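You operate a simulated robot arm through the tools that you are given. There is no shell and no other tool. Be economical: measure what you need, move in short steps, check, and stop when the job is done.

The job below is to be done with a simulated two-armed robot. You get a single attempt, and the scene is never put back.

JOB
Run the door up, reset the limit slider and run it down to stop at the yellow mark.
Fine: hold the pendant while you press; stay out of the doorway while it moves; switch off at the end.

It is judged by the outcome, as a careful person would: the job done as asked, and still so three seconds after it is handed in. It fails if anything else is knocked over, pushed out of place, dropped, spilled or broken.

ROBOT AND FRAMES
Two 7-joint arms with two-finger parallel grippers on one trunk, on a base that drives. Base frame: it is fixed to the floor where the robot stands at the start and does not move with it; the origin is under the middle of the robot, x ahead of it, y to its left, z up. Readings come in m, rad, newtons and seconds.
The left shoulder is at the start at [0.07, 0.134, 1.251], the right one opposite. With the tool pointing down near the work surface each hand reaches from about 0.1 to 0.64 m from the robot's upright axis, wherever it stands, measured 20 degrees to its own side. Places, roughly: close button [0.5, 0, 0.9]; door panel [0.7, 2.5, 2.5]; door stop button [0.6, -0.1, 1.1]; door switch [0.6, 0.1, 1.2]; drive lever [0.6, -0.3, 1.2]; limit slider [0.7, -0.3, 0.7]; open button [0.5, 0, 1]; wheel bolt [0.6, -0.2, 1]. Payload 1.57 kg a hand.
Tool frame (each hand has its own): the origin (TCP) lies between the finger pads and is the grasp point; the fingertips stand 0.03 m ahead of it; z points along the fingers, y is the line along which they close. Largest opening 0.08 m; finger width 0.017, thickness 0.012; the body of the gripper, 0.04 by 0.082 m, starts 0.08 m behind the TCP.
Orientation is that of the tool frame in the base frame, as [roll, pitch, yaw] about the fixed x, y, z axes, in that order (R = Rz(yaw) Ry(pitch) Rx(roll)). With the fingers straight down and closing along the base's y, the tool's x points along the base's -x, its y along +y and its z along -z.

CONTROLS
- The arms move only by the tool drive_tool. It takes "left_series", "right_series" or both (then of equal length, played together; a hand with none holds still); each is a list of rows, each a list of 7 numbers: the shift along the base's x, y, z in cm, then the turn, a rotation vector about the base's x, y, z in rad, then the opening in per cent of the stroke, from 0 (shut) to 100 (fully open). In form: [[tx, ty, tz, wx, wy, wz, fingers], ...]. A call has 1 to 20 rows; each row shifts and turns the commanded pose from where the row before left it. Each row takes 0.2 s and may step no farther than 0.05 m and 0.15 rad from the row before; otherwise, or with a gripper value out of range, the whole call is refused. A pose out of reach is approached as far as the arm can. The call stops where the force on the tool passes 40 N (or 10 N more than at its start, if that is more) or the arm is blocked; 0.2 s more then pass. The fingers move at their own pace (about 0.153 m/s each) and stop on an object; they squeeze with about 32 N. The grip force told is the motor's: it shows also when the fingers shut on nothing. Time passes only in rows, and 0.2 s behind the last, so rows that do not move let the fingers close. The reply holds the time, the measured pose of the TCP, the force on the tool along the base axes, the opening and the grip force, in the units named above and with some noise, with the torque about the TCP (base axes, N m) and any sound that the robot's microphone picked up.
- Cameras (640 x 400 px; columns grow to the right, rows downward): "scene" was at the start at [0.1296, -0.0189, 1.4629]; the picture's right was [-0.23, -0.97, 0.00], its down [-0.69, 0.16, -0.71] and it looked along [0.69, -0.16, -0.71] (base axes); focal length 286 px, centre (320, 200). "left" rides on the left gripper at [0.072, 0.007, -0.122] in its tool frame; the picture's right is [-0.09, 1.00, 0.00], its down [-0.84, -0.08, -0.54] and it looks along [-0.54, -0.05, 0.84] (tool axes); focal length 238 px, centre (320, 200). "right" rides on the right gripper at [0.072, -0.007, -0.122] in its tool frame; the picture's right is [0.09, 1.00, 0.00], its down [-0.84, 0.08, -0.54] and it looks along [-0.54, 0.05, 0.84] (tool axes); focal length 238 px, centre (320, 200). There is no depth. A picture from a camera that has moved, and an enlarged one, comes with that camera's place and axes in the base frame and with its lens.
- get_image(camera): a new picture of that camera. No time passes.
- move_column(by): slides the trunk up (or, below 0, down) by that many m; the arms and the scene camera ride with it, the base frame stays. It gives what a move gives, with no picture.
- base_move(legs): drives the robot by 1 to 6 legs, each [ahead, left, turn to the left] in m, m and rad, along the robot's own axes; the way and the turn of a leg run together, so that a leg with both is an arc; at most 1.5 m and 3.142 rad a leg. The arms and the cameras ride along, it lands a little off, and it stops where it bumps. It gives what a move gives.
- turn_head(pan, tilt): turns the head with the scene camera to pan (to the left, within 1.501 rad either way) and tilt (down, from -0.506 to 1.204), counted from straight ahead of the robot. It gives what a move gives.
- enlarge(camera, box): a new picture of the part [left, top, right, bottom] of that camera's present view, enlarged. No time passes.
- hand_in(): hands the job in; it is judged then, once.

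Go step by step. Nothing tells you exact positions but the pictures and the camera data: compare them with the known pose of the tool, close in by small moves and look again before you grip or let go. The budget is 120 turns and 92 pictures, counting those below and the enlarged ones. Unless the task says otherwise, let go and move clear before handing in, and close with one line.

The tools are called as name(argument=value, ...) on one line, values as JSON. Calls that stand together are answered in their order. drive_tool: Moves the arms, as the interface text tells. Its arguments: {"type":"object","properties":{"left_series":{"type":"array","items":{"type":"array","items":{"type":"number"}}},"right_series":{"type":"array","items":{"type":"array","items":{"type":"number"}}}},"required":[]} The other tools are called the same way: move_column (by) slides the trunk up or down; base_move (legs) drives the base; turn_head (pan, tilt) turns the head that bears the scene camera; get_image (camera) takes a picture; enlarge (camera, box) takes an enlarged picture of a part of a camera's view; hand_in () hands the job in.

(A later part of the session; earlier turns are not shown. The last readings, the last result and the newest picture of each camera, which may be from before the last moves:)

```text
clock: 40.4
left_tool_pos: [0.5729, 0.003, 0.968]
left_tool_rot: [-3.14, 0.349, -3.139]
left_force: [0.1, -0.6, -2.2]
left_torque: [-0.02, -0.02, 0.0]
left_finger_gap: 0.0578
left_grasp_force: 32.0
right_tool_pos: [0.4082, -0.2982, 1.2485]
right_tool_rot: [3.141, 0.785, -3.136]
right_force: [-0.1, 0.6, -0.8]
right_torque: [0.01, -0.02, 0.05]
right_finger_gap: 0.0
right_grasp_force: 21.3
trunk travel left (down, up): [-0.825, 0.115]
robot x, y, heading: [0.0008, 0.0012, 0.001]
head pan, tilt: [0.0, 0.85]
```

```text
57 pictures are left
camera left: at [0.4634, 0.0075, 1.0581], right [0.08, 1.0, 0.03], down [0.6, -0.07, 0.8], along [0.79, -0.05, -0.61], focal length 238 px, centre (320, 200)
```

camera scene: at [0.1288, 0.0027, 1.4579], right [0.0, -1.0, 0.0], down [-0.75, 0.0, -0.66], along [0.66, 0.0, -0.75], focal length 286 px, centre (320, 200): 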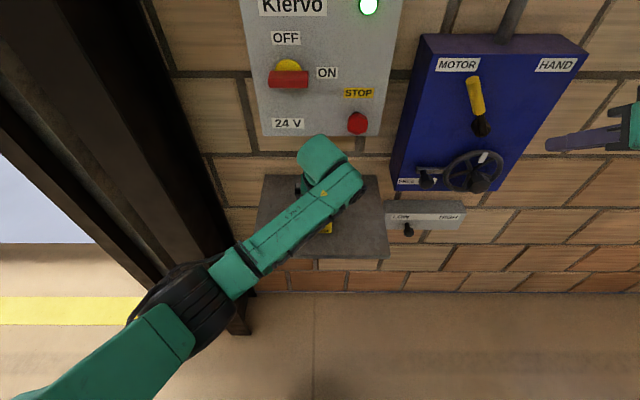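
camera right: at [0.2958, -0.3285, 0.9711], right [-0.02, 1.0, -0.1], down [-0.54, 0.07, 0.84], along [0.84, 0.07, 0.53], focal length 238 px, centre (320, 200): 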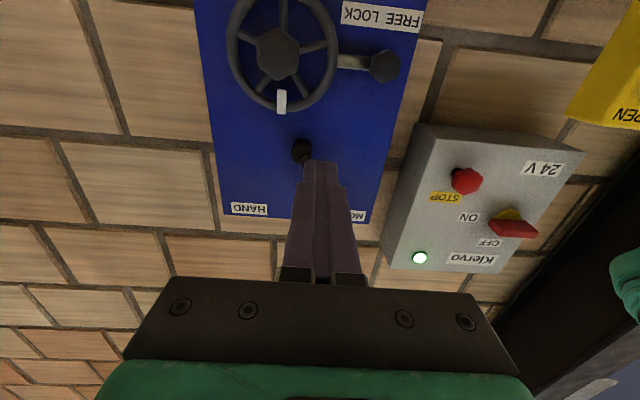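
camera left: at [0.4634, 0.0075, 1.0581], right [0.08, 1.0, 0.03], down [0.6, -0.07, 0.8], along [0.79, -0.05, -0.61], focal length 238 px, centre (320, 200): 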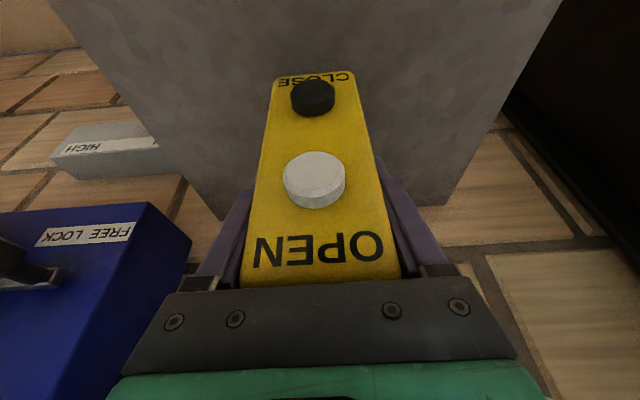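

The pendant is held (~0.2 kg). I'll draw it back out from the shelf, back the base a little for room, then tip the buttons upward.

drive_tool(left_series=[[-2, 0, 0, 0, 0, 0, 0], [-3, 0, 1, 0, 0, 0, 0], [-3, 0, 1, 0, 0, 0, 0], [-2, 0, 1, 0, 0, 0, 0], [0, 0, 0, 0, 0, 0, 0]])

base_move(legs=[[-0.15, 0, 0]])

drive_tool(left_series=[[0, 0, 0, 0, 0.1, 0, 0], [0, 0, 0, 0, 0.1, 0, 0], [0, 0, 0, 0, 0.1, 0, 0], [0, 0, 0, 0, 0.1, 0, 0], [0, 0, 0, 0, 0.1, 0, 0], [0, 0, 0, 0, 0.1, 0, 0], [0, 0, 0, 0, 0.1, 0, 0], [0, 0, 0, 0, 0, 0, 0]])

get_image(camera="scene")

```text
clock: 41.6
left_tool_pos: [0.4719, 0.0025, 0.9987]
left_tool_rot: [-3.141, 0.347, -3.137]
left_force: [-0.3, -0.6, -4.1]
left_torque: [0.02, -0.04, 0.02]
left_finger_gap: 0.0579
left_grasp_force: 31.9
right_tool_pos: [0.4093, -0.2991, 1.2475]
right_tool_rot: [3.141, 0.786, -3.137]
right_force: [0.3, 0.5, -0.2]
right_torque: [-0.05, -0.01, 0.02]
right_finger_gap: 0.0
right_grasp_force: 21.3
trunk travel left (down, up): [-0.825, 0.115]
robot x, y, heading: [0.0006, 0.0013, 0.001]
head pan, tilt: [0.0, 0.85]
```

```text
clock: 43.0
left_tool_pos: [0.3259, 0.0016, 0.9973]
left_tool_rot: [-3.14, 0.346, -3.137]
left_force: [-0.5, 0.5, -2.7]
left_torque: [0.0, 0.0, -0.05]
left_finger_gap: 0.0579
left_grasp_force: 32.0
right_tool_pos: [0.2607, -0.3002, 1.2475]
right_tool_rot: [3.141, 0.783, -3.132]
right_force: [0.0, 0.3, -0.8]
right_torque: [0.02, 0.0, 0.02]
right_finger_gap: 0.0
right_grasp_force: 21.1
trunk travel left (down, up): [-0.825, 0.115]
robot x, y, heading: [-0.1511, 0.0011, 0.0]
head pan, tilt: [0.0, 0.85]
```

```text
clock: 43.6
left_tool_pos: [0.3421, 0.0746, 0.9649]
left_tool_rot: [2.999, 0.129, -3.077]
left_force: [-0.4, 0.5, -3.5]
left_torque: [0.03, 0.0, 0.02]
left_finger_gap: 0.0576
left_grasp_force: 32.1
left hand out of reach, approached as far as the arm can: row 2, 3
right_tool_pos: [0.261, -0.2964, 1.2481]
right_tool_rot: [-3.139, 0.784, -3.131]
right_force: [0.9, 0.9, -0.3]
right_torque: [-0.02, 0.0, 0.0]
right_finger_gap: 0.0
right_grasp_force: 21.4
trunk travel left (down, up): [-0.825, 0.115]
robot x, y, heading: [-0.1449, 0.0009, 0.006]
head pan, tilt: [0.0, 0.85]
stopped in row 3 (left hand): the arm was blocked; the commanded pose is now the measured one
```

```text
56 pictures are left
camera scene: at [-0.0177, 0.0044, 1.4576], right [0.01, -1.0, 0.0], down [-0.75, -0.01, -0.66], along [0.66, 0.0, -0.75], focal length 286 px, centre (320, 200)
```

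scene: 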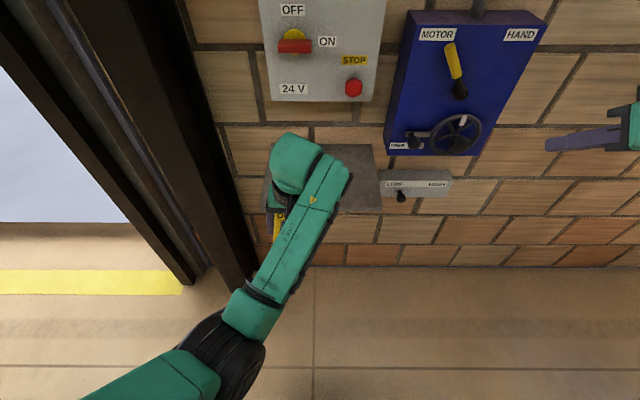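

The left arm jammed on its limits when levelling there. I'll instead yaw it so the buttons face right, toward the right hand, at a more comfortable spot.

drive_tool(left_series=[[1, 1, 1, 0, 0, 0, 0], [1, 1, 1, 0, 0, 0.14, 0], [1, 1, 1, 0, 0, 0.14, 0], [1, 1, 1, 0, 0, 0.14, 0], [0, 0, 0, 0, 0, 0.14, 0], [0, 0, 0, 0, 0, 0.14, 0], [0, 0, 0, 0, 0, 0.14, 0], [0, 0, 0, 0, 0, 0, 0]])

get_image(camera="scene")

```text
clock: 45.5
left_tool_pos: [0.3837, 0.1239, 1.0044]
left_tool_rot: [2.989, 0.14, -2.222]
left_force: [-0.5, -0.3, -3.5]
left_torque: [0.02, -0.04, -0.03]
left_finger_gap: 0.0576
left_grasp_force: 32.2
right_tool_pos: [0.2595, -0.2987, 1.2484]
right_tool_rot: [-3.14, 0.785, -3.135]
right_force: [-0.3, -0.6, 0.2]
right_torque: [0.0, 0.0, -0.03]
right_finger_gap: 0.0001
right_grasp_force: 21.6
trunk travel left (down, up): [-0.825, 0.115]
robot x, y, heading: [-0.1471, 0.0019, 0.003]
head pan, tilt: [0.0, 0.85]
```

```text
55 pictures are left
camera scene: at [-0.0196, 0.0021, 1.4577], right [0.01, -1.0, 0.0], down [-0.75, 0.0, -0.66], along [0.66, 0.0, -0.75], focal length 286 px, centre (320, 200)
```

scene: 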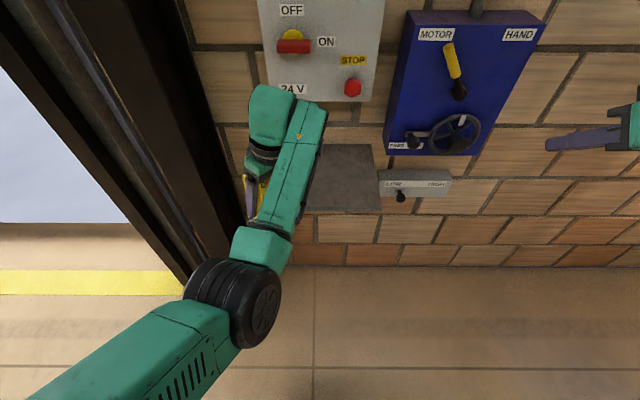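

The pendant's buttons now face right and slightly up. I'll tip them up to ~45° and yaw the right hand to point at them, holding off at a distance.

drive_tool(left_series=[[0, 0, 0, -0.116, 0.078, 0, 0], [0, 0, 0, -0.116, 0.078, 0, 0], [0, 0, 0, -0.116, 0.078, 0, 0], [0, 0, 0, -0.116, 0.078, 0, 0], [0, 0, 0, 0, 0, 0, 0], [0, 0, 0, 0, 0, 0, 0], [0, 0, 0, 0, 0, 0, 0], [0, 0, 0, 0, 0, 0, 0]], right_series=[[0, 1, 0, 0, 0, 0.14, 0], [0, 1, -1, 0, 0, 0.14, 0], [0, 1, -1, 0, 0, 0.14, 0], [0, 1, -1, 0, 0, 0.14, 0], [0, 1, -1, 0, 0, 0.14, 0], [0, 1, -1, 0, 0, 0.14, 0], [0, 1, -1, 0, 0, 0.13, 0], [0, 0, 0, 0, 0, 0, 0]])

get_image(camera="scene")

get_image(camera="right")

```text
clock: 47.2
left_tool_pos: [0.386, 0.1139, 1.0024]
left_tool_rot: [3.039, -0.424, -2.245]
left_force: [0.1, -0.1, -3.5]
left_torque: [0.04, -0.01, 0.04]
left_finger_gap: 0.058
left_grasp_force: 32.0
left hand out of reach, approached as far as the arm can: row 1
right_tool_pos: [0.2516, -0.2717, 1.2232]
right_tool_rot: [3.069, 0.795, -2.919]
right_force: [-0.3, -0.1, -0.4]
right_torque: [0.02, 0.03, -0.01]
right_finger_gap: 0.0
right_grasp_force: 21.9
right hand out of reach, approached as far as the arm can: row 2, 3, 4, 5, 6, 7
trunk travel left (down, up): [-0.825, 0.115]
robot x, y, heading: [-0.1475, -0.0039, 0.007]
head pan, tilt: [0.0, 0.85]
```

```text
54 pictures are left
camera scene: at [-0.0199, 0.0018, 1.4578], right [0.01, -1.0, 0.0], down [-0.75, 0.0, -0.66], along [0.66, 0.0, -0.75], focal length 286 px, centre (320, 200)
```

scene: 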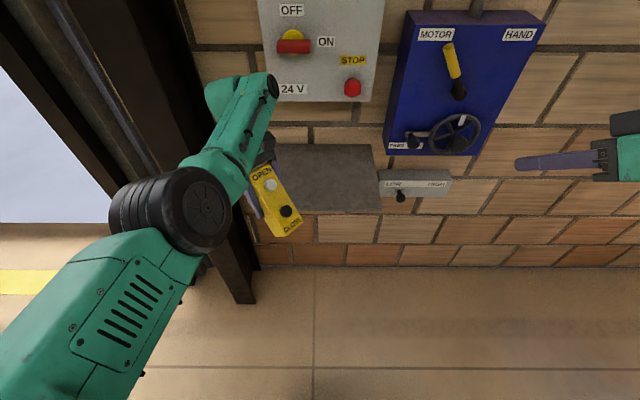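

```text
53 pictures are left
camera right: at [0.1209, -0.3181, 1.2578], right [-0.33, 0.94, -0.02], down [0.18, 0.08, 0.98], along [0.93, 0.32, -0.2], focal length 238 px, centre (320, 200)
```

right: 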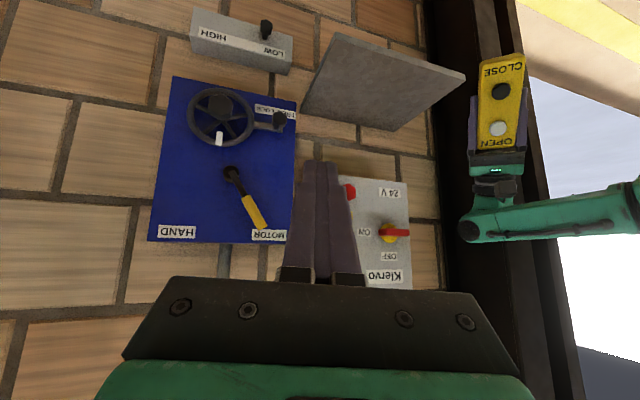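

The left pose is good. I'll bring the pendant toward the middle and test the right hand's reach at 45° in front of it.

drive_tool(left_series=[[0, -2, 0, 0, 0, 0, 0], [0, -2, 0, 0, 0, 0, 0], [0, -2, 0, 0, 0, 0, 0], [0, -2, 0, 0, 0, 0, 0], [0, 0, 0, 0, 0, 0, 0]])

drive_tool(right_series=[[0.5, 2, -3, 0, 0, 0, 0], [0.5, 2, -3, 0, 0, 0, 0], [0.5, 2, -3, 0, 0, 0, 0], [0.5, 2, -3, 0, 0, 0, 0], [0, 2, -2, 0, 0, 0, 0], [0, 2, 0, 0, 0, 0, 0], [0, 2, 0, 0, 0, 0, 0], [0, 0, 0, 0, 0, 0, 0]])

get_image(camera="scene")

```text
clock: 48.5
left_tool_pos: [0.3847, 0.0331, 1.0041]
left_tool_rot: [3.045, -0.424, -2.244]
left_force: [-0.6, 0.0, -3.4]
left_torque: [0.02, -0.02, -0.02]
left_finger_gap: 0.0577
left_grasp_force: 31.7
right_tool_pos: [0.2516, -0.2718, 1.2237]
right_tool_rot: [3.071, 0.797, -2.919]
right_force: [0.4, 0.4, 0.8]
right_torque: [0.01, 0.02, 0.0]
right_finger_gap: 0.0
right_grasp_force: 21.1
trunk travel left (down, up): [-0.825, 0.115]
robot x, y, heading: [-0.1496, 0.0039, 0.006]
head pan, tilt: [0.0, 0.85]
```

```text
clock: 50.2
left_tool_pos: [0.3854, 0.0336, 1.0038]
left_tool_rot: [3.043, -0.425, -2.244]
left_force: [-0.2, 0.4, -2.6]
left_torque: [0.04, -0.02, -0.01]
left_finger_gap: 0.0578
left_grasp_force: 32.0
right_tool_pos: [0.2714, -0.1308, 1.0827]
right_tool_rot: [3.07, 0.797, -2.92]
right_force: [0.3, 0.4, 0.5]
right_torque: [0.03, -0.01, 0.01]
right_finger_gap: 0.0
right_grasp_force: 21.5
trunk travel left (down, up): [-0.825, 0.115]
robot x, y, heading: [-0.147, 0.002, 0.004]
head pan, tilt: [0.0, 0.85]
```

```text
52 pictures are left
camera scene: at [-0.0198, 0.0016, 1.4578], right [0.01, -1.0, 0.0], down [-0.75, 0.0, -0.66], along [0.66, 0.0, -0.75], focal length 286 px, centre (320, 200)
```

scene: 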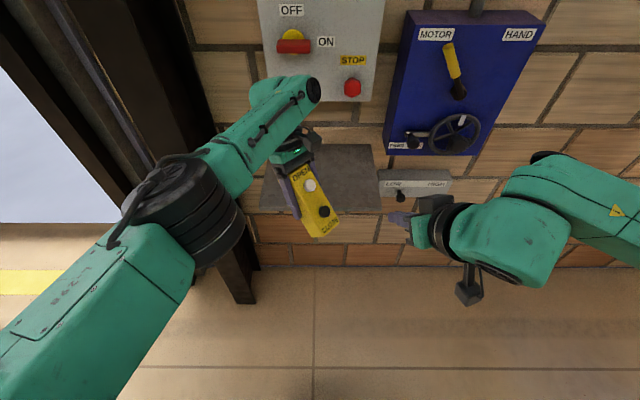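

Both poses reached. I'll shift the pendant 5 cm further right and yaw the right hand a little more, then look from the right camera.

drive_tool(left_series=[[0, -2, 0, 0, 0, 0, 0], [0, -2, 0, 0, 0, 0, 0], [0, -1, 0, 0, 0, 0, 0], [0, 0, 0, 0, 0, 0, 0]], right_series=[[0, 0, 0, 0, 0, 0.14, 0], [0, 0, 0, 0, 0, 0.14, 0], [0, 0, 0, 0, 0, 0.1, 0], [0, 0, 0, 0, 0, 0, 0]])

get_image(camera="right")

get_image(camera="scene")

```text
clock: 51.2
left_tool_pos: [0.3744, -0.0019, 1.0037]
left_tool_rot: [3.041, -0.425, -2.244]
left_force: [0.6, -0.1, -2.9]
left_torque: [0.03, -0.02, 0.01]
left_finger_gap: 0.0578
left_grasp_force: 31.4
left hand out of reach, approached as far as the arm can: row 1, 3
right_tool_pos: [0.2709, -0.1334, 1.0837]
right_tool_rot: [3.071, 0.796, -2.539]
right_force: [-0.3, -0.5, -0.2]
right_torque: [0.02, 0.05, -0.02]
right_finger_gap: 0.0
right_grasp_force: 21.0
trunk travel left (down, up): [-0.825, 0.115]
robot x, y, heading: [-0.1493, 0.0012, 0.001]
head pan, tilt: [0.0, 0.85]
```

```text
51 pictures are left
camera right: at [0.1667, -0.2229, 1.1184], right [-0.66, 0.75, -0.02], down [0.14, 0.14, 0.98], along [0.74, 0.64, -0.2], focal length 238 px, centre (320, 200)
```

right: 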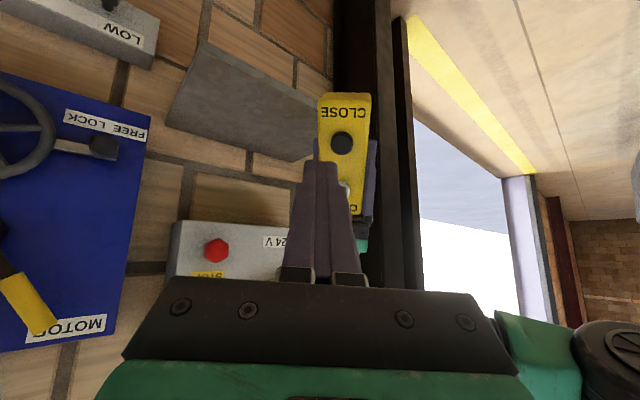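

```text
50 pictures are left
camera scene: at [-0.0197, 0.0019, 1.4578], right [0.01, -1.0, 0.0], down [-0.75, 0.0, -0.66], along [0.66, 0.0, -0.75], focal length 286 px, centre (320, 200)
```

scene: 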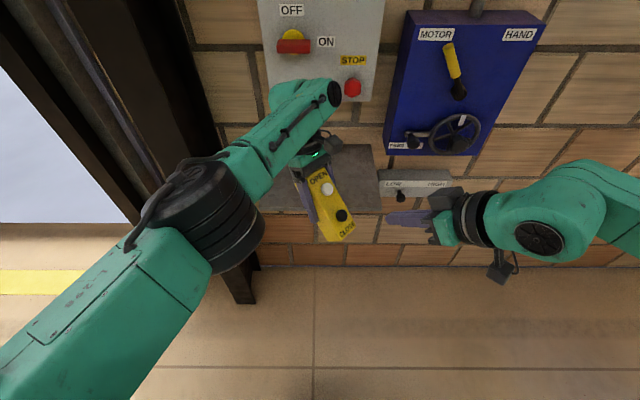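

The right hand now points along the buttons' normal. I'll bring its tip to about 3 cm off the OPEN button.

drive_tool(right_series=[[2.5, 3, 0, 0, 0, 0, 0], [2.5, 3, 0, 0, 0, 0, 0], [2.4, 3, -0.1, 0, 0, 0, 0], [0, 0, 0, 0, 0, 0, 0]])

enlarge(camera="scene", box=[270, 120, 430, 260])

get_image(camera="right")

get_image(camera="left")

```text
clock: 52.2
left_tool_pos: [0.3746, -0.0008, 1.0041]
left_tool_rot: [3.039, -0.426, -2.244]
left_force: [0.6, -0.1, -1.9]
left_torque: [0.04, -0.02, -0.01]
left_finger_gap: 0.0574
left_grasp_force: 32.2
right_tool_pos: [0.3438, -0.0431, 1.0832]
right_tool_rot: [3.07, 0.797, -2.539]
right_force: [0.5, 0.5, 0.4]
right_torque: [0.01, -0.01, 0.01]
right_finger_gap: 0.0001
right_grasp_force: 21.7
trunk travel left (down, up): [-0.825, 0.115]
robot x, y, heading: [-0.1487, -0.0003, 0.006]
head pan, tilt: [0.0, 0.85]
```

```text
2.86 times, centred on (350, 190) of scene
camera zoom: at [-0.0199, 0.0011, 1.4578], right [0.01, -1.0, 0.0], down [-0.75, 0.0, -0.66], along [0.66, 0.0, -0.75], focal length 818 px, centre (234, 229)
```

zoom: 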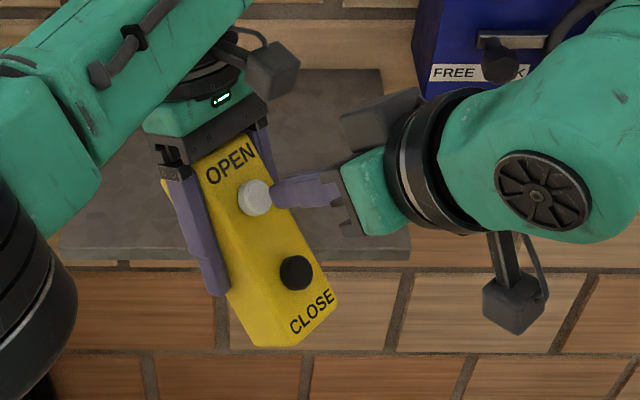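

```text
48 pictures are left
camera right: at [0.2408, -0.1336, 1.1174], right [-0.66, 0.75, -0.02], down [0.14, 0.14, 0.98], along [0.74, 0.64, -0.2], focal length 238 px, centre (320, 200)
```

right: 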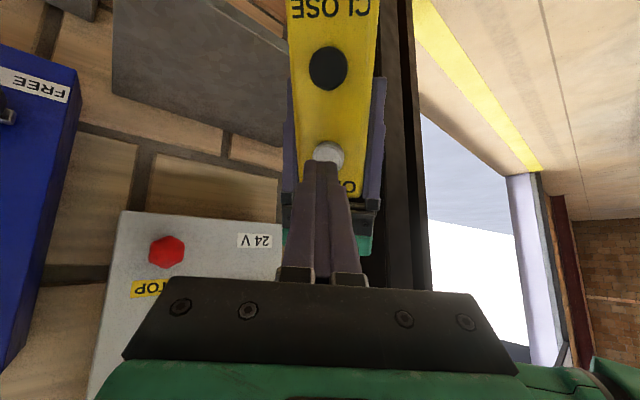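

```text
47 pictures are left
camera left: at [0.3696, -0.0176, 1.1445], right [-0.7, 0.72, 0.05], down [0.72, 0.69, 0.14], along [0.06, 0.13, -0.99], focal length 238 px, centre (320, 200)
```

left: 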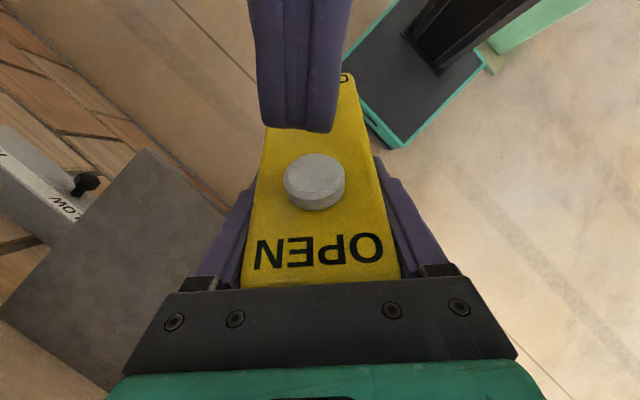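

Aligned. I'll advance along the button normal and press gently, watching force and sound.

drive_tool(right_series=[[0.28, 0.49, -0.58, 0, 0, 0, 0], [0.28, 0.49, -0.58, 0, 0, 0, 0], [0.28, 0.49, -0.58, 0, 0, 0, 0], [0.14, 0.24, -0.29, 0, 0, 0, 0], [0.1, 0.18, -0.21, 0, 0, 0, 0], [0, 0, 0, 0, 0, 0, 0]])

```text
clock: 53.6
left_tool_pos: [0.3749, 0.0, 1.0028]
left_tool_rot: [3.039, -0.423, -2.243]
left_force: [8.0, 12.0, -17.0]
left_torque: [-0.38, 0.15, -0.02]
left_finger_gap: 0.0578
left_grasp_force: 32.6
right_tool_pos: [0.3568, -0.023, 1.0619]
right_tool_rot: [3.072, 0.799, -2.54]
right_force: [-9.1, -12.3, 13.7]
right_torque: [0.07, 0.02, 0.02]
right_finger_gap: 0.0
right_grasp_force: 21.5
trunk travel left (down, up): [-0.825, 0.115]
robot x, y, heading: [-0.1468, -0.0019, 0.005]
head pan, tilt: [0.0, 0.85]
heard: click
```

It clicked. I'll look up at the door while holding.

turn_head(pan=0.7, tilt=-0.4)

get_image(camera="scene")

```text
clock: 55.1
left_tool_pos: [0.3751, -0.0019, 1.0049]
left_tool_rot: [3.042, -0.426, -2.244]
left_force: [1.5, 6.1, -10.2]
left_torque: [-0.21, -0.02, -0.07]
left_finger_gap: 0.0578
left_grasp_force: 32.3
right_tool_pos: [0.3561, -0.0226, 1.0611]
right_tool_rot: [3.07, 0.795, -2.539]
right_force: [-1.2, -6.2, 7.6]
right_torque: [0.02, -0.07, -0.03]
right_finger_gap: 0.0
right_grasp_force: 21.1
trunk travel left (down, up): [-0.825, 0.115]
robot x, y, heading: [-0.1485, -0.0002, 0.004]
head pan, tilt: [0.7, -0.4]
```

```text
46 pictures are left
camera scene: at [-0.0417, 0.0489, 1.5669], right [0.65, -0.76, 0.0], down [0.3, 0.25, -0.92], along [0.7, 0.6, 0.39], focal length 286 px, centre (320, 200)
```

scene: 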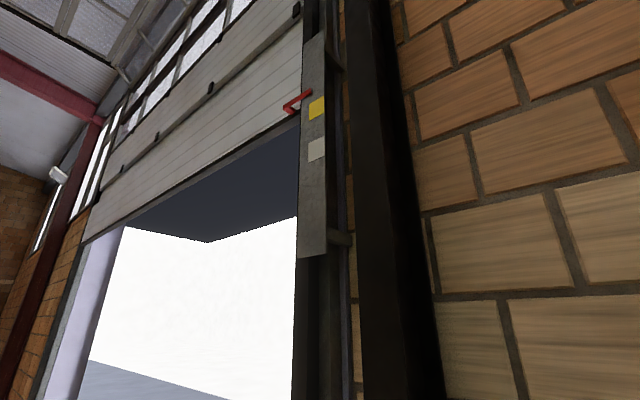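

The door is rising. I'll keep holding (no motion) for a couple of seconds and check.

drive_tool(right_series=[[0, 0, 0, 0, 0, 0, 0], [0, 0, 0, 0, 0, 0, 0], [0, 0, 0, 0, 0, 0, 0], [0, 0, 0, 0, 0, 0, 0], [0, 0, 0, 0, 0, 0, 0], [0, 0, 0, 0, 0, 0, 0], [0, 0, 0, 0, 0, 0, 0], [0, 0, 0, 0, 0, 0, 0], [0, 0, 0, 0, 0, 0, 0], [0, 0, 0, 0, 0, 0, 0]])

get_image(camera="scene")

```text
clock: 57.3
left_tool_pos: [0.3745, -0.0008, 1.0039]
left_tool_rot: [3.04, -0.426, -2.243]
left_force: [2.9, 4.0, -7.4]
left_torque: [-0.09, 0.03, -0.02]
left_finger_gap: 0.0578
left_grasp_force: 31.8
right_tool_pos: [0.3554, -0.0226, 1.0609]
right_tool_rot: [3.07, 0.797, -2.54]
right_force: [-2.6, -4.0, 4.0]
right_torque: [0.04, 0.0, 0.0]
right_finger_gap: 0.0001
right_grasp_force: 21.3
trunk travel left (down, up): [-0.825, 0.115]
robot x, y, heading: [-0.1497, 0.0007, 0.009]
head pan, tilt: [0.7, -0.4]
```

```text
45 pictures are left
camera scene: at [-0.0418, 0.0489, 1.5669], right [0.65, -0.76, 0.0], down [0.3, 0.25, -0.92], along [0.7, 0.6, 0.39], focal length 286 px, centre (320, 200)
```

scene: 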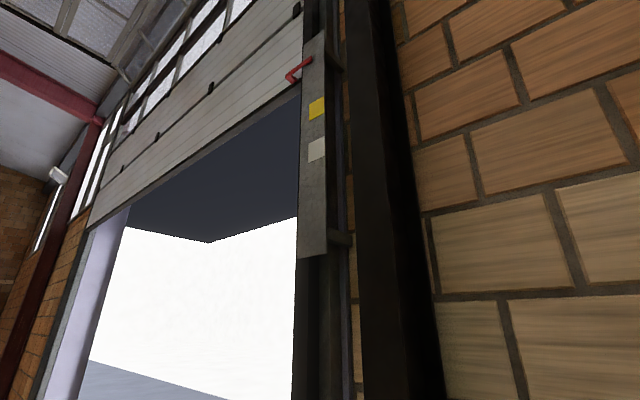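

Rising steadily. I'll hold on, pressing a hair firmer since the force is easing.

drive_tool(right_series=[[0.04, 0.06, -0.07, 0, 0, 0, 0], [0, 0, 0, 0, 0, 0, 0], [0, 0, 0, 0, 0, 0, 0], [0, 0, 0, 0, 0, 0, 0], [0, 0, 0, 0, 0, 0, 0], [0, 0, 0, 0, 0, 0, 0], [0, 0, 0, 0, 0, 0, 0], [0, 0, 0, 0, 0, 0, 0], [0, 0, 0, 0, 0, 0, 0], [0, 0, 0, 0, 0, 0, 0], [0, 0, 0, 0, 0, 0, 0], [0, 0, 0, 0, 0, 0, 0], [0, 0, 0, 0, 0, 0, 0], [0, 0, 0, 0, 0, 0, 0], [0, 0, 0, 0, 0, 0, 0]])

get_image(camera="scene")

```text
clock: 60.5
left_tool_pos: [0.3748, -0.0011, 1.0042]
left_tool_rot: [3.04, -0.426, -2.245]
left_force: [3.7, 6.6, -10.0]
left_torque: [-0.24, 0.09, -0.04]
left_finger_gap: 0.0575
left_grasp_force: 32.3
right_tool_pos: [0.3569, -0.0226, 1.0611]
right_tool_rot: [3.071, 0.795, -2.54]
right_force: [-4.3, -5.5, 7.9]
right_torque: [0.04, 0.0, 0.05]
right_finger_gap: 0.0003
right_grasp_force: 21.3
trunk travel left (down, up): [-0.825, 0.115]
robot x, y, heading: [-0.1468, 0.0016, 0.006]
head pan, tilt: [0.7, -0.4]
```

```text
44 pictures are left
camera scene: at [-0.0418, 0.0489, 1.5669], right [0.65, -0.76, 0.0], down [0.3, 0.25, -0.92], along [0.7, 0.6, 0.39], focal length 286 px, centre (320, 200)
```

scene: 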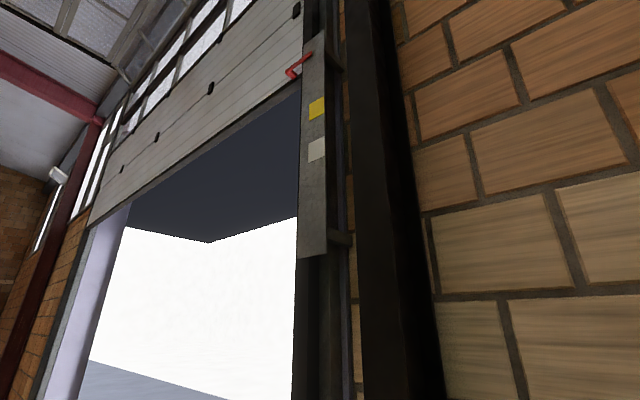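

The door has stopped at its upper limit. I'll release the button, back the right hand off, and carry the pendant to the left out of the way.

drive_tool(right_series=[[-0.84, -1.16, 1.4, 0, 0, 0, 0], [-1.26, -1.74, 2.1, 0, 0, 0, 0], [-2, -3, 1, 0, 0, 0, 0], [-2, -3, 1, 0, 0, 0, 0], [-1, -4, 0, 0, 0, 0, 0], [0, -4, 0, 0, 0, 0, 0], [0, 0, 0, 0, 0, 0, 0], [0, 0, 0, 0, 0, 0, 0], [0, 0, 0, 0, 0, 0, 0], [0, 0, 0, 0, 0, 0, 0]], left_series=[[0, 0, 0, 0, 0, 0, 0], [0, 0, 0, 0, 0, 0, 0], [0, 0, 0, 0, 0, 0, 0], [-1, 3, 1.5, 0, 0, 0, 0], [-1, 3, 1.5, 0, 0, 0, 0], [-1, 3, 1.5, 0, 0, 0, 0], [-1, 3, 1.5, 0, 0, 0, 0], [-1, 3, 1.5, 0, 0, 0, 0], [-1, 3, 1.5, 0, 0, 0, 0], [0, 0, 0, 0, 0, 0, 0]])

turn_head(pan=-0.3, tilt=0.85)

get_image(camera="scene")

```text
clock: 62.7
left_tool_pos: [0.3725, 0.0078, 1.0078]
left_tool_rot: [3.042, -0.426, -2.244]
left_force: [0.0, 0.3, -2.7]
left_torque: [0.04, -0.03, -0.02]
left_finger_gap: 0.0577
left_grasp_force: 31.5
left hand out of reach, approached as far as the arm can: row 4, 5, 6, 7, 8, 9
right_tool_pos: [0.2931, -0.121, 1.1147]
right_tool_rot: [3.07, 0.799, -2.54]
right_force: [-0.3, 0.3, 0.4]
right_torque: [-0.03, -0.02, 0.02]
right_finger_gap: 0.0
right_grasp_force: 21.3
right hand out of reach, approached as far as the arm can: row 5, 6
trunk travel left (down, up): [-0.825, 0.115]
robot x, y, heading: [-0.1506, -0.0011, 0.006]
head pan, tilt: [0.7, -0.4]
```

```text
clock: 64.1
left_tool_pos: [0.3719, 0.0091, 1.0083]
left_tool_rot: [3.039, -0.426, -2.245]
left_force: [0.1, -0.1, -2.9]
left_torque: [0.04, -0.04, -0.04]
left_finger_gap: 0.0577
left_grasp_force: 31.9
right_tool_pos: [0.2938, -0.121, 1.1149]
right_tool_rot: [3.071, 0.795, -2.542]
right_force: [0.6, -0.2, 0.0]
right_torque: [0.0, 0.06, 0.02]
right_finger_gap: 0.0
right_grasp_force: 21.1
trunk travel left (down, up): [-0.825, 0.115]
robot x, y, heading: [-0.1456, -0.0003, 0.005]
head pan, tilt: [-0.3, 0.85]
```

```text
43 pictures are left
camera scene: at [-0.0228, -0.0212, 1.4578], right [-0.29, -0.96, 0.0], down [-0.72, 0.22, -0.66], along [0.63, -0.19, -0.75], focal length 286 px, centre (320, 200)
```

scene: 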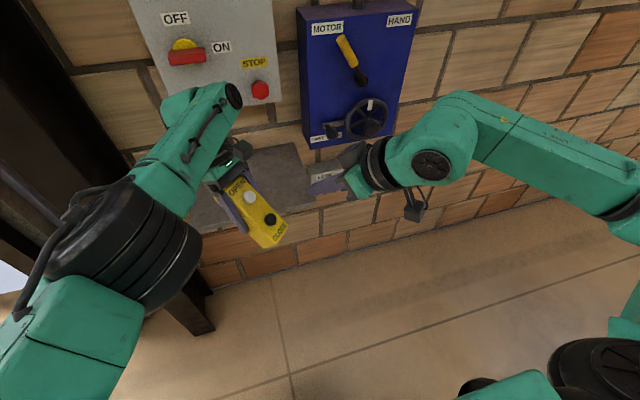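

The left hand is at a limit in that direction. I'll reverse the way it came: out to the left, untip, then unyaw, while the right hand moves aside to the right.

drive_tool(left_series=[[1, 2, 0, 0, 0, 0, 0], [0.5, 3, 0, 0, 0, 0, 0], [0, 3, 0, 0, 0, 0, 0], [0, 3, 0, 0, 0, 0, 0], [0, 0, 0, 0.116, -0.078, 0, 0], [0, 0, 0, 0.116, -0.078, 0, 0], [0, 0, 0, 0.116, -0.078, 0, 0], [0, 0, 0, 0.116, -0.078, 0, 0], [0, 0, 0, 0, 0, -0.14, 0], [0, 0, 0, 0, 0, -0.14, 0], [0, 0, 0, 0, 0, -0.14, 0], [0, 0, 0, 0, 0, -0.14, 0], [0, 0, 0, 0, 0, -0.14, 0], [0, 0, 0, 0, 0, -0.14, 0], [0, 0, 0, 0, 0, 0, 0]], right_series=[[2, -2, 0, 0, 0, 0, 0], [1, -3, 0, 0, 0, -0.1, 0], [0, -3, 0, 0, 0, -0.1, 0], [0, -3, 0, 0, 0, -0.1, 0], [0, -3, 0, 0, 0, -0.1, 0], [0, -2, 0, 0, 0, -0.1, 0], [0, -2, 0, 0, 0, -0.1, 0], [0, 0, 0, 0, 0, 0, 0], [0, 0, 0, 0, 0, 0, 0], [0, 0, 0, 0, 0, 0, 0], [0, 0, 0, 0, 0, 0, 0], [0, 0, 0, 0, 0, 0, 0], [0, 0, 0, 0, 0, 0, 0], [0, 0, 0, 0, 0, 0, 0], [0, 0, 0, 0, 0, 0, 0]])

```text
clock: 67.3
left_tool_pos: [0.3725, 0.1243, 1.0144]
left_tool_rot: [3.04, -0.427, -3.086]
left_force: [0.6, 0.1, -2.9]
left_torque: [0.01, -0.02, 0.02]
left_finger_gap: 0.058
left_grasp_force: 31.2
left hand out of reach, approached as far as the arm can: row 5, 6, 7, 8, 10, 13
right_tool_pos: [0.3033, -0.2821, 1.1151]
right_tool_rot: [3.071, 0.795, -3.139]
right_force: [-0.7, -0.1, 0.5]
right_torque: [0.01, 0.01, 0.0]
right_finger_gap: 0.0
right_grasp_force: 21.3
right hand out of reach, approached as far as the arm can: row 1
trunk travel left (down, up): [-0.825, 0.115]
robot x, y, heading: [-0.1506, -0.0008, 0.006]
head pan, tilt: [-0.3, 0.85]
```

The hand unyawed but kept its tip-up. I'll rotate it back to the grasp tilt about y.

drive_tool(left_series=[[0.5, 0, 0, 0, -0.13, 0, 0], [0.5, 0, 0, 0, -0.13, 0, 0], [0.5, 0, 0, 0, -0.13, 0, 0], [0, 0, 0, 0, -0.13, 0, 0], [0, 0, 0, 0, -0.13, 0, 0], [0, 0, 0, 0, -0.126, 0, 0], [0, 0, 0, 0, 0, 0, 0]])

get_image(camera="scene")

```text
clock: 68.9
left_tool_pos: [0.3918, 0.106, 1.0208]
left_tool_rot: [3.049, 0.278, 3.131]
left_force: [0.0, 0.1, -3.0]
left_torque: [-0.02, -0.04, -0.02]
left_finger_gap: 0.0579
left_grasp_force: 31.8
left hand out of reach, approached as far as the arm can: row 1
right_tool_pos: [0.3037, -0.2826, 1.1154]
right_tool_rot: [3.07, 0.795, -3.14]
right_force: [0.0, -0.3, -1.0]
right_torque: [-0.01, 0.01, -0.04]
right_finger_gap: 0.0
right_grasp_force: 21.7
trunk travel left (down, up): [-0.825, 0.115]
robot x, y, heading: [-0.1471, 0.0038, 0.005]
head pan, tilt: [-0.3, 0.85]
```

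```text
42 pictures are left
camera scene: at [-0.0226, -0.0219, 1.4577], right [-0.29, -0.96, 0.0], down [-0.72, 0.22, -0.66], along [0.63, -0.19, -0.75], focal length 286 px, centre (320, 200)
```

scene: 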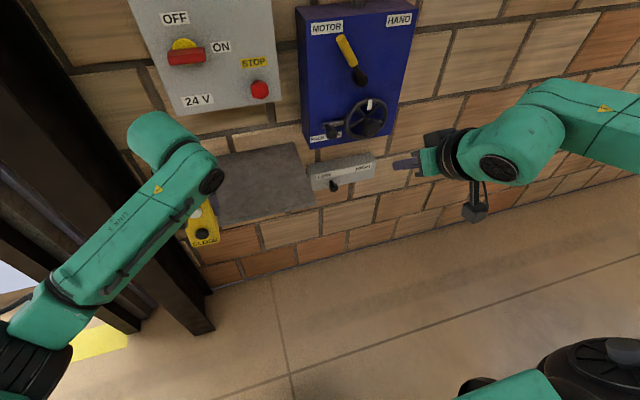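

Good. I'll pull the pendant in and up slightly, drop the right hand lower and back, then drive forward and lower the trunk for the slider.

drive_tool(left_series=[[-1.5, 0, 1.2, 0, 0, 0, 0], [-1.5, 0, 1.2, 0, 0, 0, 0], [-1.5, 0, 1.2, 0, 0, 0, 0], [-1.5, 0, 1.4, 0, 0, 0, 0], [0, 0, 0, 0, 0, 0, 0]], right_series=[[0, 0, -4, 0, 0, 0, 60], [0, 0, -4, 0, 0, 0, 60], [0, 0, -4, 0, 0, 0, 60], [0, 0, -4, 0, 0, 0, 60], [0, 0, -4, 0, 0, 0, 60]])

base_move(legs=[[0.19, 0, 0]])

move_column(by=-0.1)

get_image(camera="scene")

get_image(camera="right")

```text
clock: 70.1
left_tool_pos: [0.3318, 0.1068, 1.0711]
left_tool_rot: [3.048, 0.274, 3.13]
left_force: [-0.5, 0.2, -3.5]
left_torque: [-0.02, -0.03, -0.01]
left_finger_gap: 0.0579
left_grasp_force: 32.3
right_tool_pos: [0.3058, -0.2811, 0.9141]
right_tool_rot: [3.068, 0.797, -3.14]
right_force: [-1.0, -1.1, -0.7]
right_torque: [0.0, 0.0, 0.03]
right_finger_gap: 0.048
right_grasp_force: 0.1
trunk travel left (down, up): [-0.825, 0.115]
robot x, y, heading: [-0.1494, 0.0032, -0.001]
head pan, tilt: [-0.3, 0.85]
```

```text
clock: 71.7
left_tool_pos: [0.5208, 0.1066, 1.0721]
left_tool_rot: [3.049, 0.278, 3.126]
left_force: [-1.2, -0.5, -2.3]
left_torque: [-0.05, -0.01, 0.0]
left_finger_gap: 0.0576
left_grasp_force: 32.3
right_tool_pos: [0.4922, -0.2818, 0.9139]
right_tool_rot: [3.073, 0.798, 3.14]
right_force: [0.3, -0.1, 0.3]
right_torque: [-0.03, 0.0, -0.05]
right_finger_gap: 0.048
right_grasp_force: 0.1
trunk travel left (down, up): [-0.825, 0.115]
robot x, y, heading: [0.0441, 0.0036, 0.0]
head pan, tilt: [-0.3, 0.85]
```

```text
clock: 73.0
left_tool_pos: [0.5221, 0.1061, 0.9706]
left_tool_rot: [3.05, 0.275, 3.127]
left_force: [0.4, -1.8, -3.5]
left_torque: [0.02, -0.03, 0.02]
left_finger_gap: 0.058
left_grasp_force: 31.7
right_tool_pos: [0.4946, -0.281, 0.8147]
right_tool_rot: [3.069, 0.795, -3.14]
right_force: [-0.3, -0.1, 0.4]
right_torque: [0.01, 0.03, -0.01]
right_finger_gap: 0.0479
right_grasp_force: 0.0
trunk travel left (down, up): [-0.725, 0.215]
robot x, y, heading: [0.0423, 0.0045, -0.003]
head pan, tilt: [-0.3, 0.85]
```

```text
41 pictures are left
camera scene: at [0.1676, -0.0207, 1.3578], right [-0.29, -0.96, 0.0], down [-0.72, 0.22, -0.66], along [0.63, -0.19, -0.75], focal length 286 px, centre (320, 200)
```

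scene: 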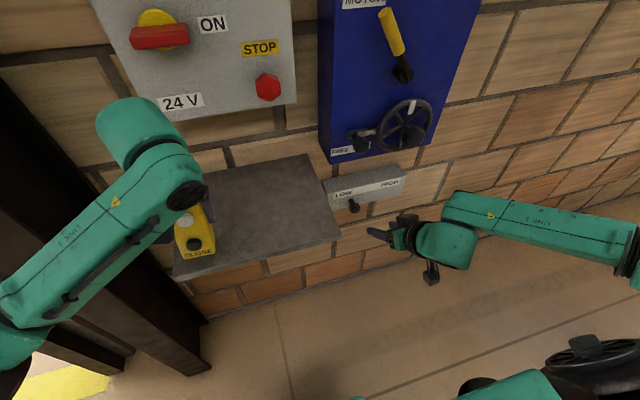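

```text
40 pictures are left
camera right: at [0.3576, -0.2977, 0.8489], right [-0.12, 0.99, -0.02], down [0.2, 0.04, 0.98], along [0.97, 0.11, -0.2], focal length 238 px, centre (320, 200)
```

right: 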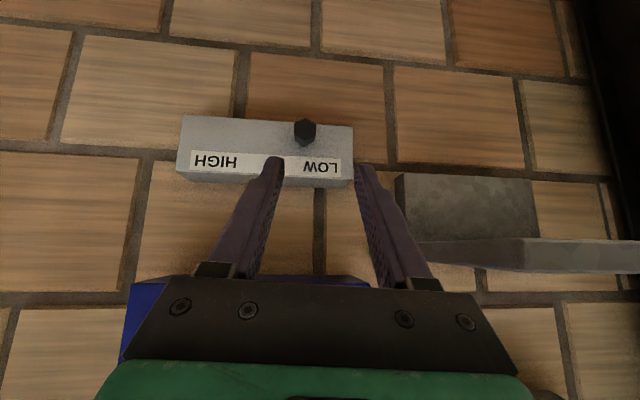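

enlarge(camera="right", box=[170, 100, 370, 200])

```text
3.20 times, centred on (270, 150) of right
camera zoom: at [0.3576, -0.2977, 0.8489], right [-0.12, 0.99, -0.02], down [0.2, 0.04, 0.98], along [0.97, 0.11, -0.2], focal length 763 px, centre (480, 360)
```

zoom: 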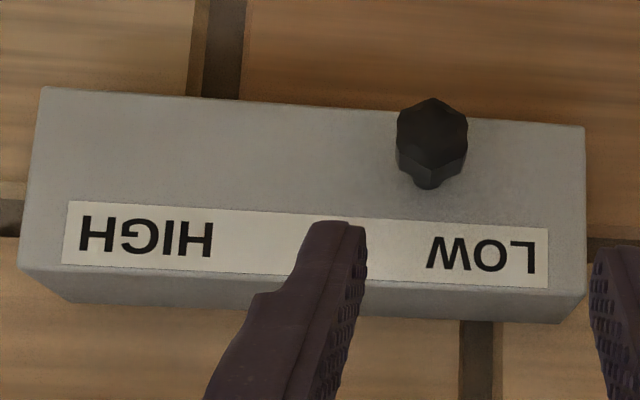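

The knob (≈3 cm wide) is at about [0.68, -0.287, 0.68], box face x≈0.73. I'll approach with the fingers open around it.

drive_tool(right_series=[[3, 0, -3.5, 0, 0, 0, 80], [3, 0, -3.5, 0, 0, 0, 80], [3, -0.2, -3, 0, 0, 0, 80], [3, -0.2, -2, 0, 0, 0, 80], [2, -0.2, 0, 0, 0, 0, 80], [0, 0, 0, 0, 0, 0, 80]])

get_image(camera="right")

```text
clock: 74.4
left_tool_pos: [0.5229, 0.1054, 0.9714]
left_tool_rot: [3.048, 0.275, 3.126]
left_force: [0.2, 0.1, -2.7]
left_torque: [0.03, -0.02, 0.0]
left_finger_gap: 0.0578
left_grasp_force: 32.0
right_tool_pos: [0.6231, -0.2716, 0.6884]
right_tool_rot: [3.044, 0.79, 3.129]
right_force: [-0.2, -0.4, 0.6]
right_torque: [-0.01, -0.04, 0.0]
right_finger_gap: 0.0639
right_grasp_force: 0.2
right hand out of reach, approached as far as the arm can: row 5
trunk travel left (down, up): [-0.725, 0.215]
robot x, y, heading: [0.0376, 0.0033, 0.002]
head pan, tilt: [-0.3, 0.85]
```

```text
38 pictures are left
camera right: at [0.4879, -0.2881, 0.7229], right [-0.12, 0.99, 0.0], down [0.2, 0.02, 0.98], along [0.97, 0.12, -0.2], focal length 238 px, centre (320, 200)
```

right: 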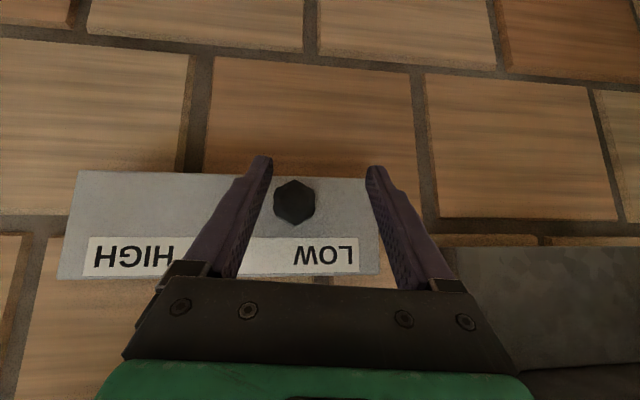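

Just short of reach. I'll pull the pendant back 7 cm (keeping it above the shelf), and drive forward 7 cm.

drive_tool(left_series=[[-2, 0, 0.5, 0, 0, 0, 0], [-2, 0, 0.5, 0, 0, 0, 0], [-2, 0, 0, 0, 0, 0, 0], [-1, 0, 0, 0, 0, 0, 0], [0, 0, 0, 0, 0, 0, 0]], right_series=[[-2, -0.6, 0, 0, 0, 0, 80], [-2, -0.6, 0, 0, 0, 0, 80], [-2, -0.2, 0, 0, 0, 0, 80], [-1, 0, 0, 0, 0, 0, 80], [0, 0, 0, 0, 0, 0, 80]])

base_move(legs=[[0.07, 0, 0]])

get_image(camera="right")

```text
clock: 75.6
left_tool_pos: [0.4526, 0.1058, 0.9798]
left_tool_rot: [3.05, 0.276, 3.126]
left_force: [0.7, -0.1, -2.6]
left_torque: [-0.01, -0.02, 0.0]
left_finger_gap: 0.0577
left_grasp_force: 32.1
right_tool_pos: [0.5644, -0.3027, 0.6954]
right_tool_rot: [3.074, 0.795, -3.141]
right_force: [-0.5, 1.0, 0.4]
right_torque: [-0.01, -0.01, -0.04]
right_finger_gap: 0.0639
right_grasp_force: 0.1
trunk travel left (down, up): [-0.725, 0.215]
robot x, y, heading: [0.0409, 0.0031, 0.004]
head pan, tilt: [-0.3, 0.85]
```

```text
clock: 76.6
left_tool_pos: [0.5212, 0.1071, 0.9809]
left_tool_rot: [3.048, 0.276, 3.125]
left_force: [0.2, -0.6, -3.6]
left_torque: [-0.02, 0.02, 0.06]
left_finger_gap: 0.0578
left_grasp_force: 31.7
right_tool_pos: [0.6334, -0.3004, 0.6952]
right_tool_rot: [3.072, 0.796, -3.141]
right_force: [1.2, -0.2, -0.4]
right_torque: [-0.01, -0.02, -0.02]
right_finger_gap: 0.064
right_grasp_force: 0.1
trunk travel left (down, up): [-0.725, 0.215]
robot x, y, heading: [0.1135, 0.0013, 0.002]
head pan, tilt: [-0.3, 0.85]
```

```text
37 pictures are left
camera right: at [0.4968, -0.3169, 0.7298], right [-0.12, 0.99, -0.02], down [0.19, 0.04, 0.98], along [0.97, 0.11, -0.2], focal length 238 px, centre (320, 200)
```

right: 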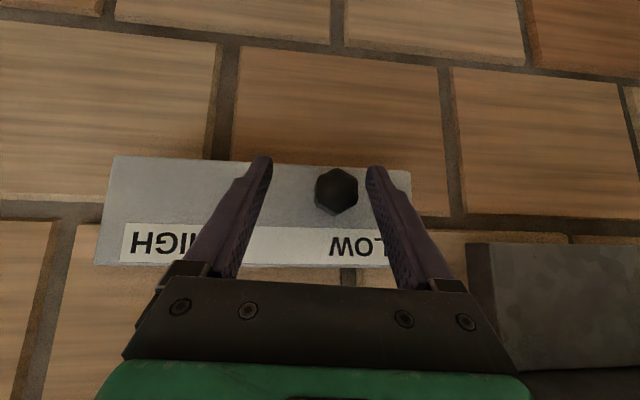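

drive_tool(right_series=[[0, 1.6, -0.6, 0, 0, 0, 80], [2, 0.1, -0.3, 0, 0, 0, 80], [2, 0, 0, 0, 0, 0, 80], [1, 0, 0, 0, 0, 0, 80], [0, 0, 0, 0, 0, 0, 80]])

get_image(camera="right")

enlarge(camera="scene", box=[270, 130, 450, 280])

```text
clock: 77.8
left_tool_pos: [0.5167, 0.1084, 0.982]
left_tool_rot: [3.05, 0.28, 3.124]
left_force: [0.7, -0.2, -4.2]
left_torque: [-0.03, -0.02, 0.01]
left_finger_gap: 0.0579
left_grasp_force: 32.2
right_tool_pos: [0.6725, -0.285, 0.6837]
right_tool_rot: [3.08, 0.782, -3.136]
right_force: [-18.4, 0.7, 14.3]
right_torque: [-0.34, -0.09, -0.57]
right_finger_gap: 0.0621
right_grasp_force: 0.0
trunk travel left (down, up): [-0.725, 0.215]
robot x, y, heading: [0.1093, 0.0011, -0.004]
head pan, tilt: [-0.3, 0.85]
stopped in row 5 (right hand): the force on the tool passed its limit at 43 N (the readings are from after the stop); the commanded pose is now the measured one
```

```text
36 pictures are left
camera right: at [0.5359, -0.3007, 0.7194], right [-0.11, 0.99, -0.02], down [0.21, 0.04, 0.98], along [0.97, 0.11, -0.21], focal length 238 px, centre (320, 200)
```

right: 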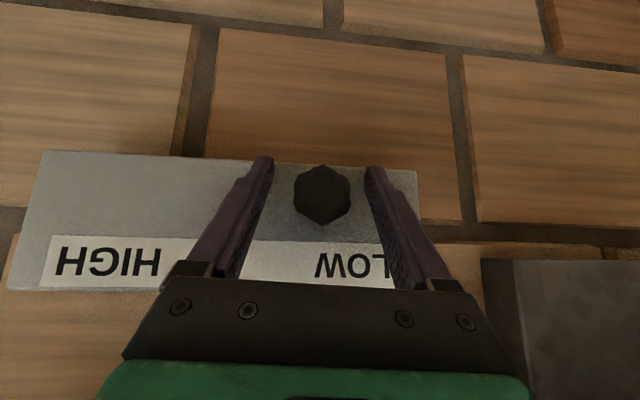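

```text
2.67 times, centred on (360, 205) of scene
camera zoom: at [0.2295, -0.0182, 1.3587], right [-0.3, -0.96, 0.0], down [-0.71, 0.22, -0.66], along [0.63, -0.2, -0.75], focal length 763 px, centre (213, 187)
```

zoom: 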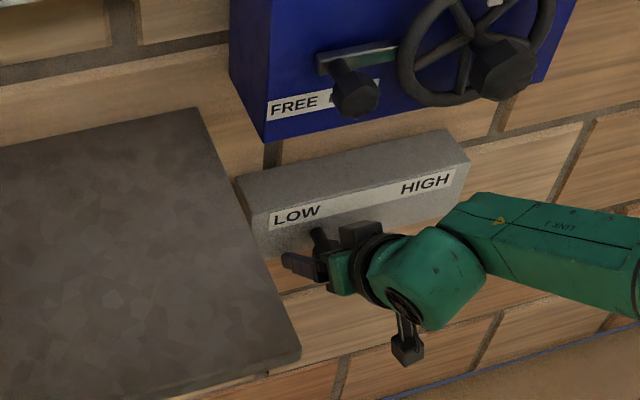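

The fingertips touched the box face, so I'll back off 6 mm and close on the knob.

drive_tool(right_series=[[-0.6, 0, 0.1, 0, 0, 0, 80], [0, 0, 0, 0, 0, 0, 40], [0, 0, 0, 0, 0, 0, 20], [0, 0, 0, 0, 0, 0, 20], [0, 0, 0, 0, 0, 0, 20]])

get_image(camera="right")

```text
clock: 79.0
left_tool_pos: [0.5224, 0.1048, 0.981]
left_tool_rot: [3.049, 0.274, 3.122]
left_force: [0.3, 0.1, -3.2]
left_torque: [0.01, -0.01, 0.0]
left_finger_gap: 0.0578
left_grasp_force: 32.1
right_tool_pos: [0.6698, -0.2858, 0.6808]
right_tool_rot: [3.077, 0.778, -3.141]
right_force: [4.7, -0.5, -2.2]
right_torque: [0.12, -0.02, -0.82]
right_finger_gap: 0.0318
right_grasp_force: 40.8
trunk travel left (down, up): [-0.725, 0.215]
robot x, y, heading: [0.1077, 0.0004, 0.004]
head pan, tilt: [-0.3, 0.85]
```

```text
34 pictures are left
camera right: at [0.5352, -0.3016, 0.7174], right [-0.11, 0.99, -0.02], down [0.21, 0.04, 0.98], along [0.97, 0.11, -0.22], focal length 238 px, centre (320, 200)
```

right: 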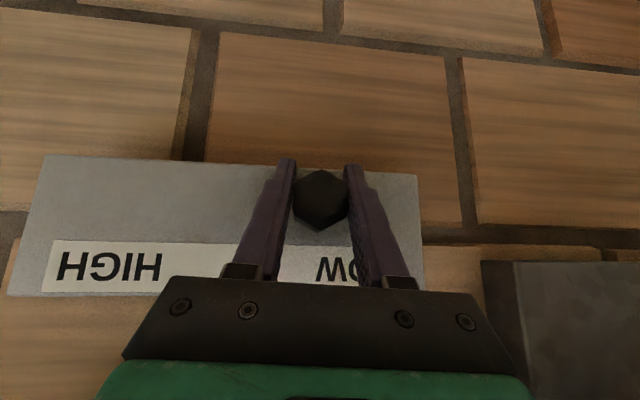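

Gripped. I'll slide it 7 cm toward HIGH as a first setting, so that the stop is likely above the mark.

drive_tool(right_series=[[0, -1, 0, 0, 0, 0, 20], [0, -1, 0, 0, 0, 0, 20], [0, -1, 0, 0, 0, 0, 20], [0, -1, 0, 0, 0, 0, 20], [0, -1, 0, 0, 0, 0, 20], [0, -1, 0, 0, 0, 0, 20], [0, -1, 0, 0, 0, 0, 20], [0, 0, 0, 0, 0, 0, 20]])

get_image(camera="right")

```text
clock: 80.8
left_tool_pos: [0.5223, 0.1063, 0.9803]
left_tool_rot: [3.049, 0.275, 3.126]
left_force: [0.6, -0.5, -2.7]
left_torque: [0.0, 0.0, -0.02]
left_finger_gap: 0.0578
left_grasp_force: 31.7
right_tool_pos: [0.6723, -0.356, 0.6816]
right_tool_rot: [3.076, 0.78, -3.138]
right_force: [5.9, 0.5, -0.6]
right_torque: [0.13, 0.21, -0.74]
right_finger_gap: 0.0317
right_grasp_force: 40.3
trunk travel left (down, up): [-0.725, 0.215]
robot x, y, heading: [0.112, 0.0009, 0.004]
head pan, tilt: [-0.3, 0.85]
```

```text
33 pictures are left
camera right: at [0.535, -0.3717, 0.7177], right [-0.11, 0.99, -0.02], down [0.21, 0.04, 0.98], along [0.97, 0.11, -0.21], focal length 238 px, centre (320, 200)
```

right: 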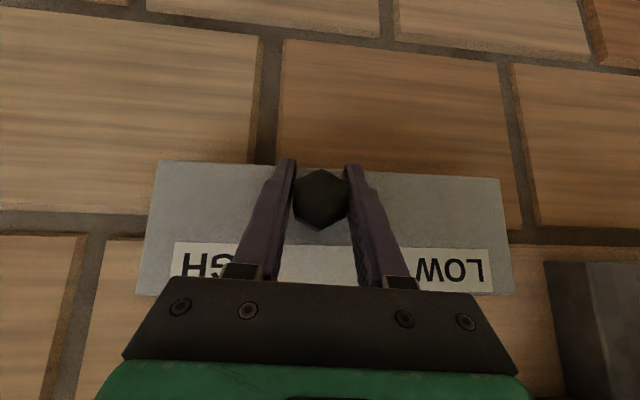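

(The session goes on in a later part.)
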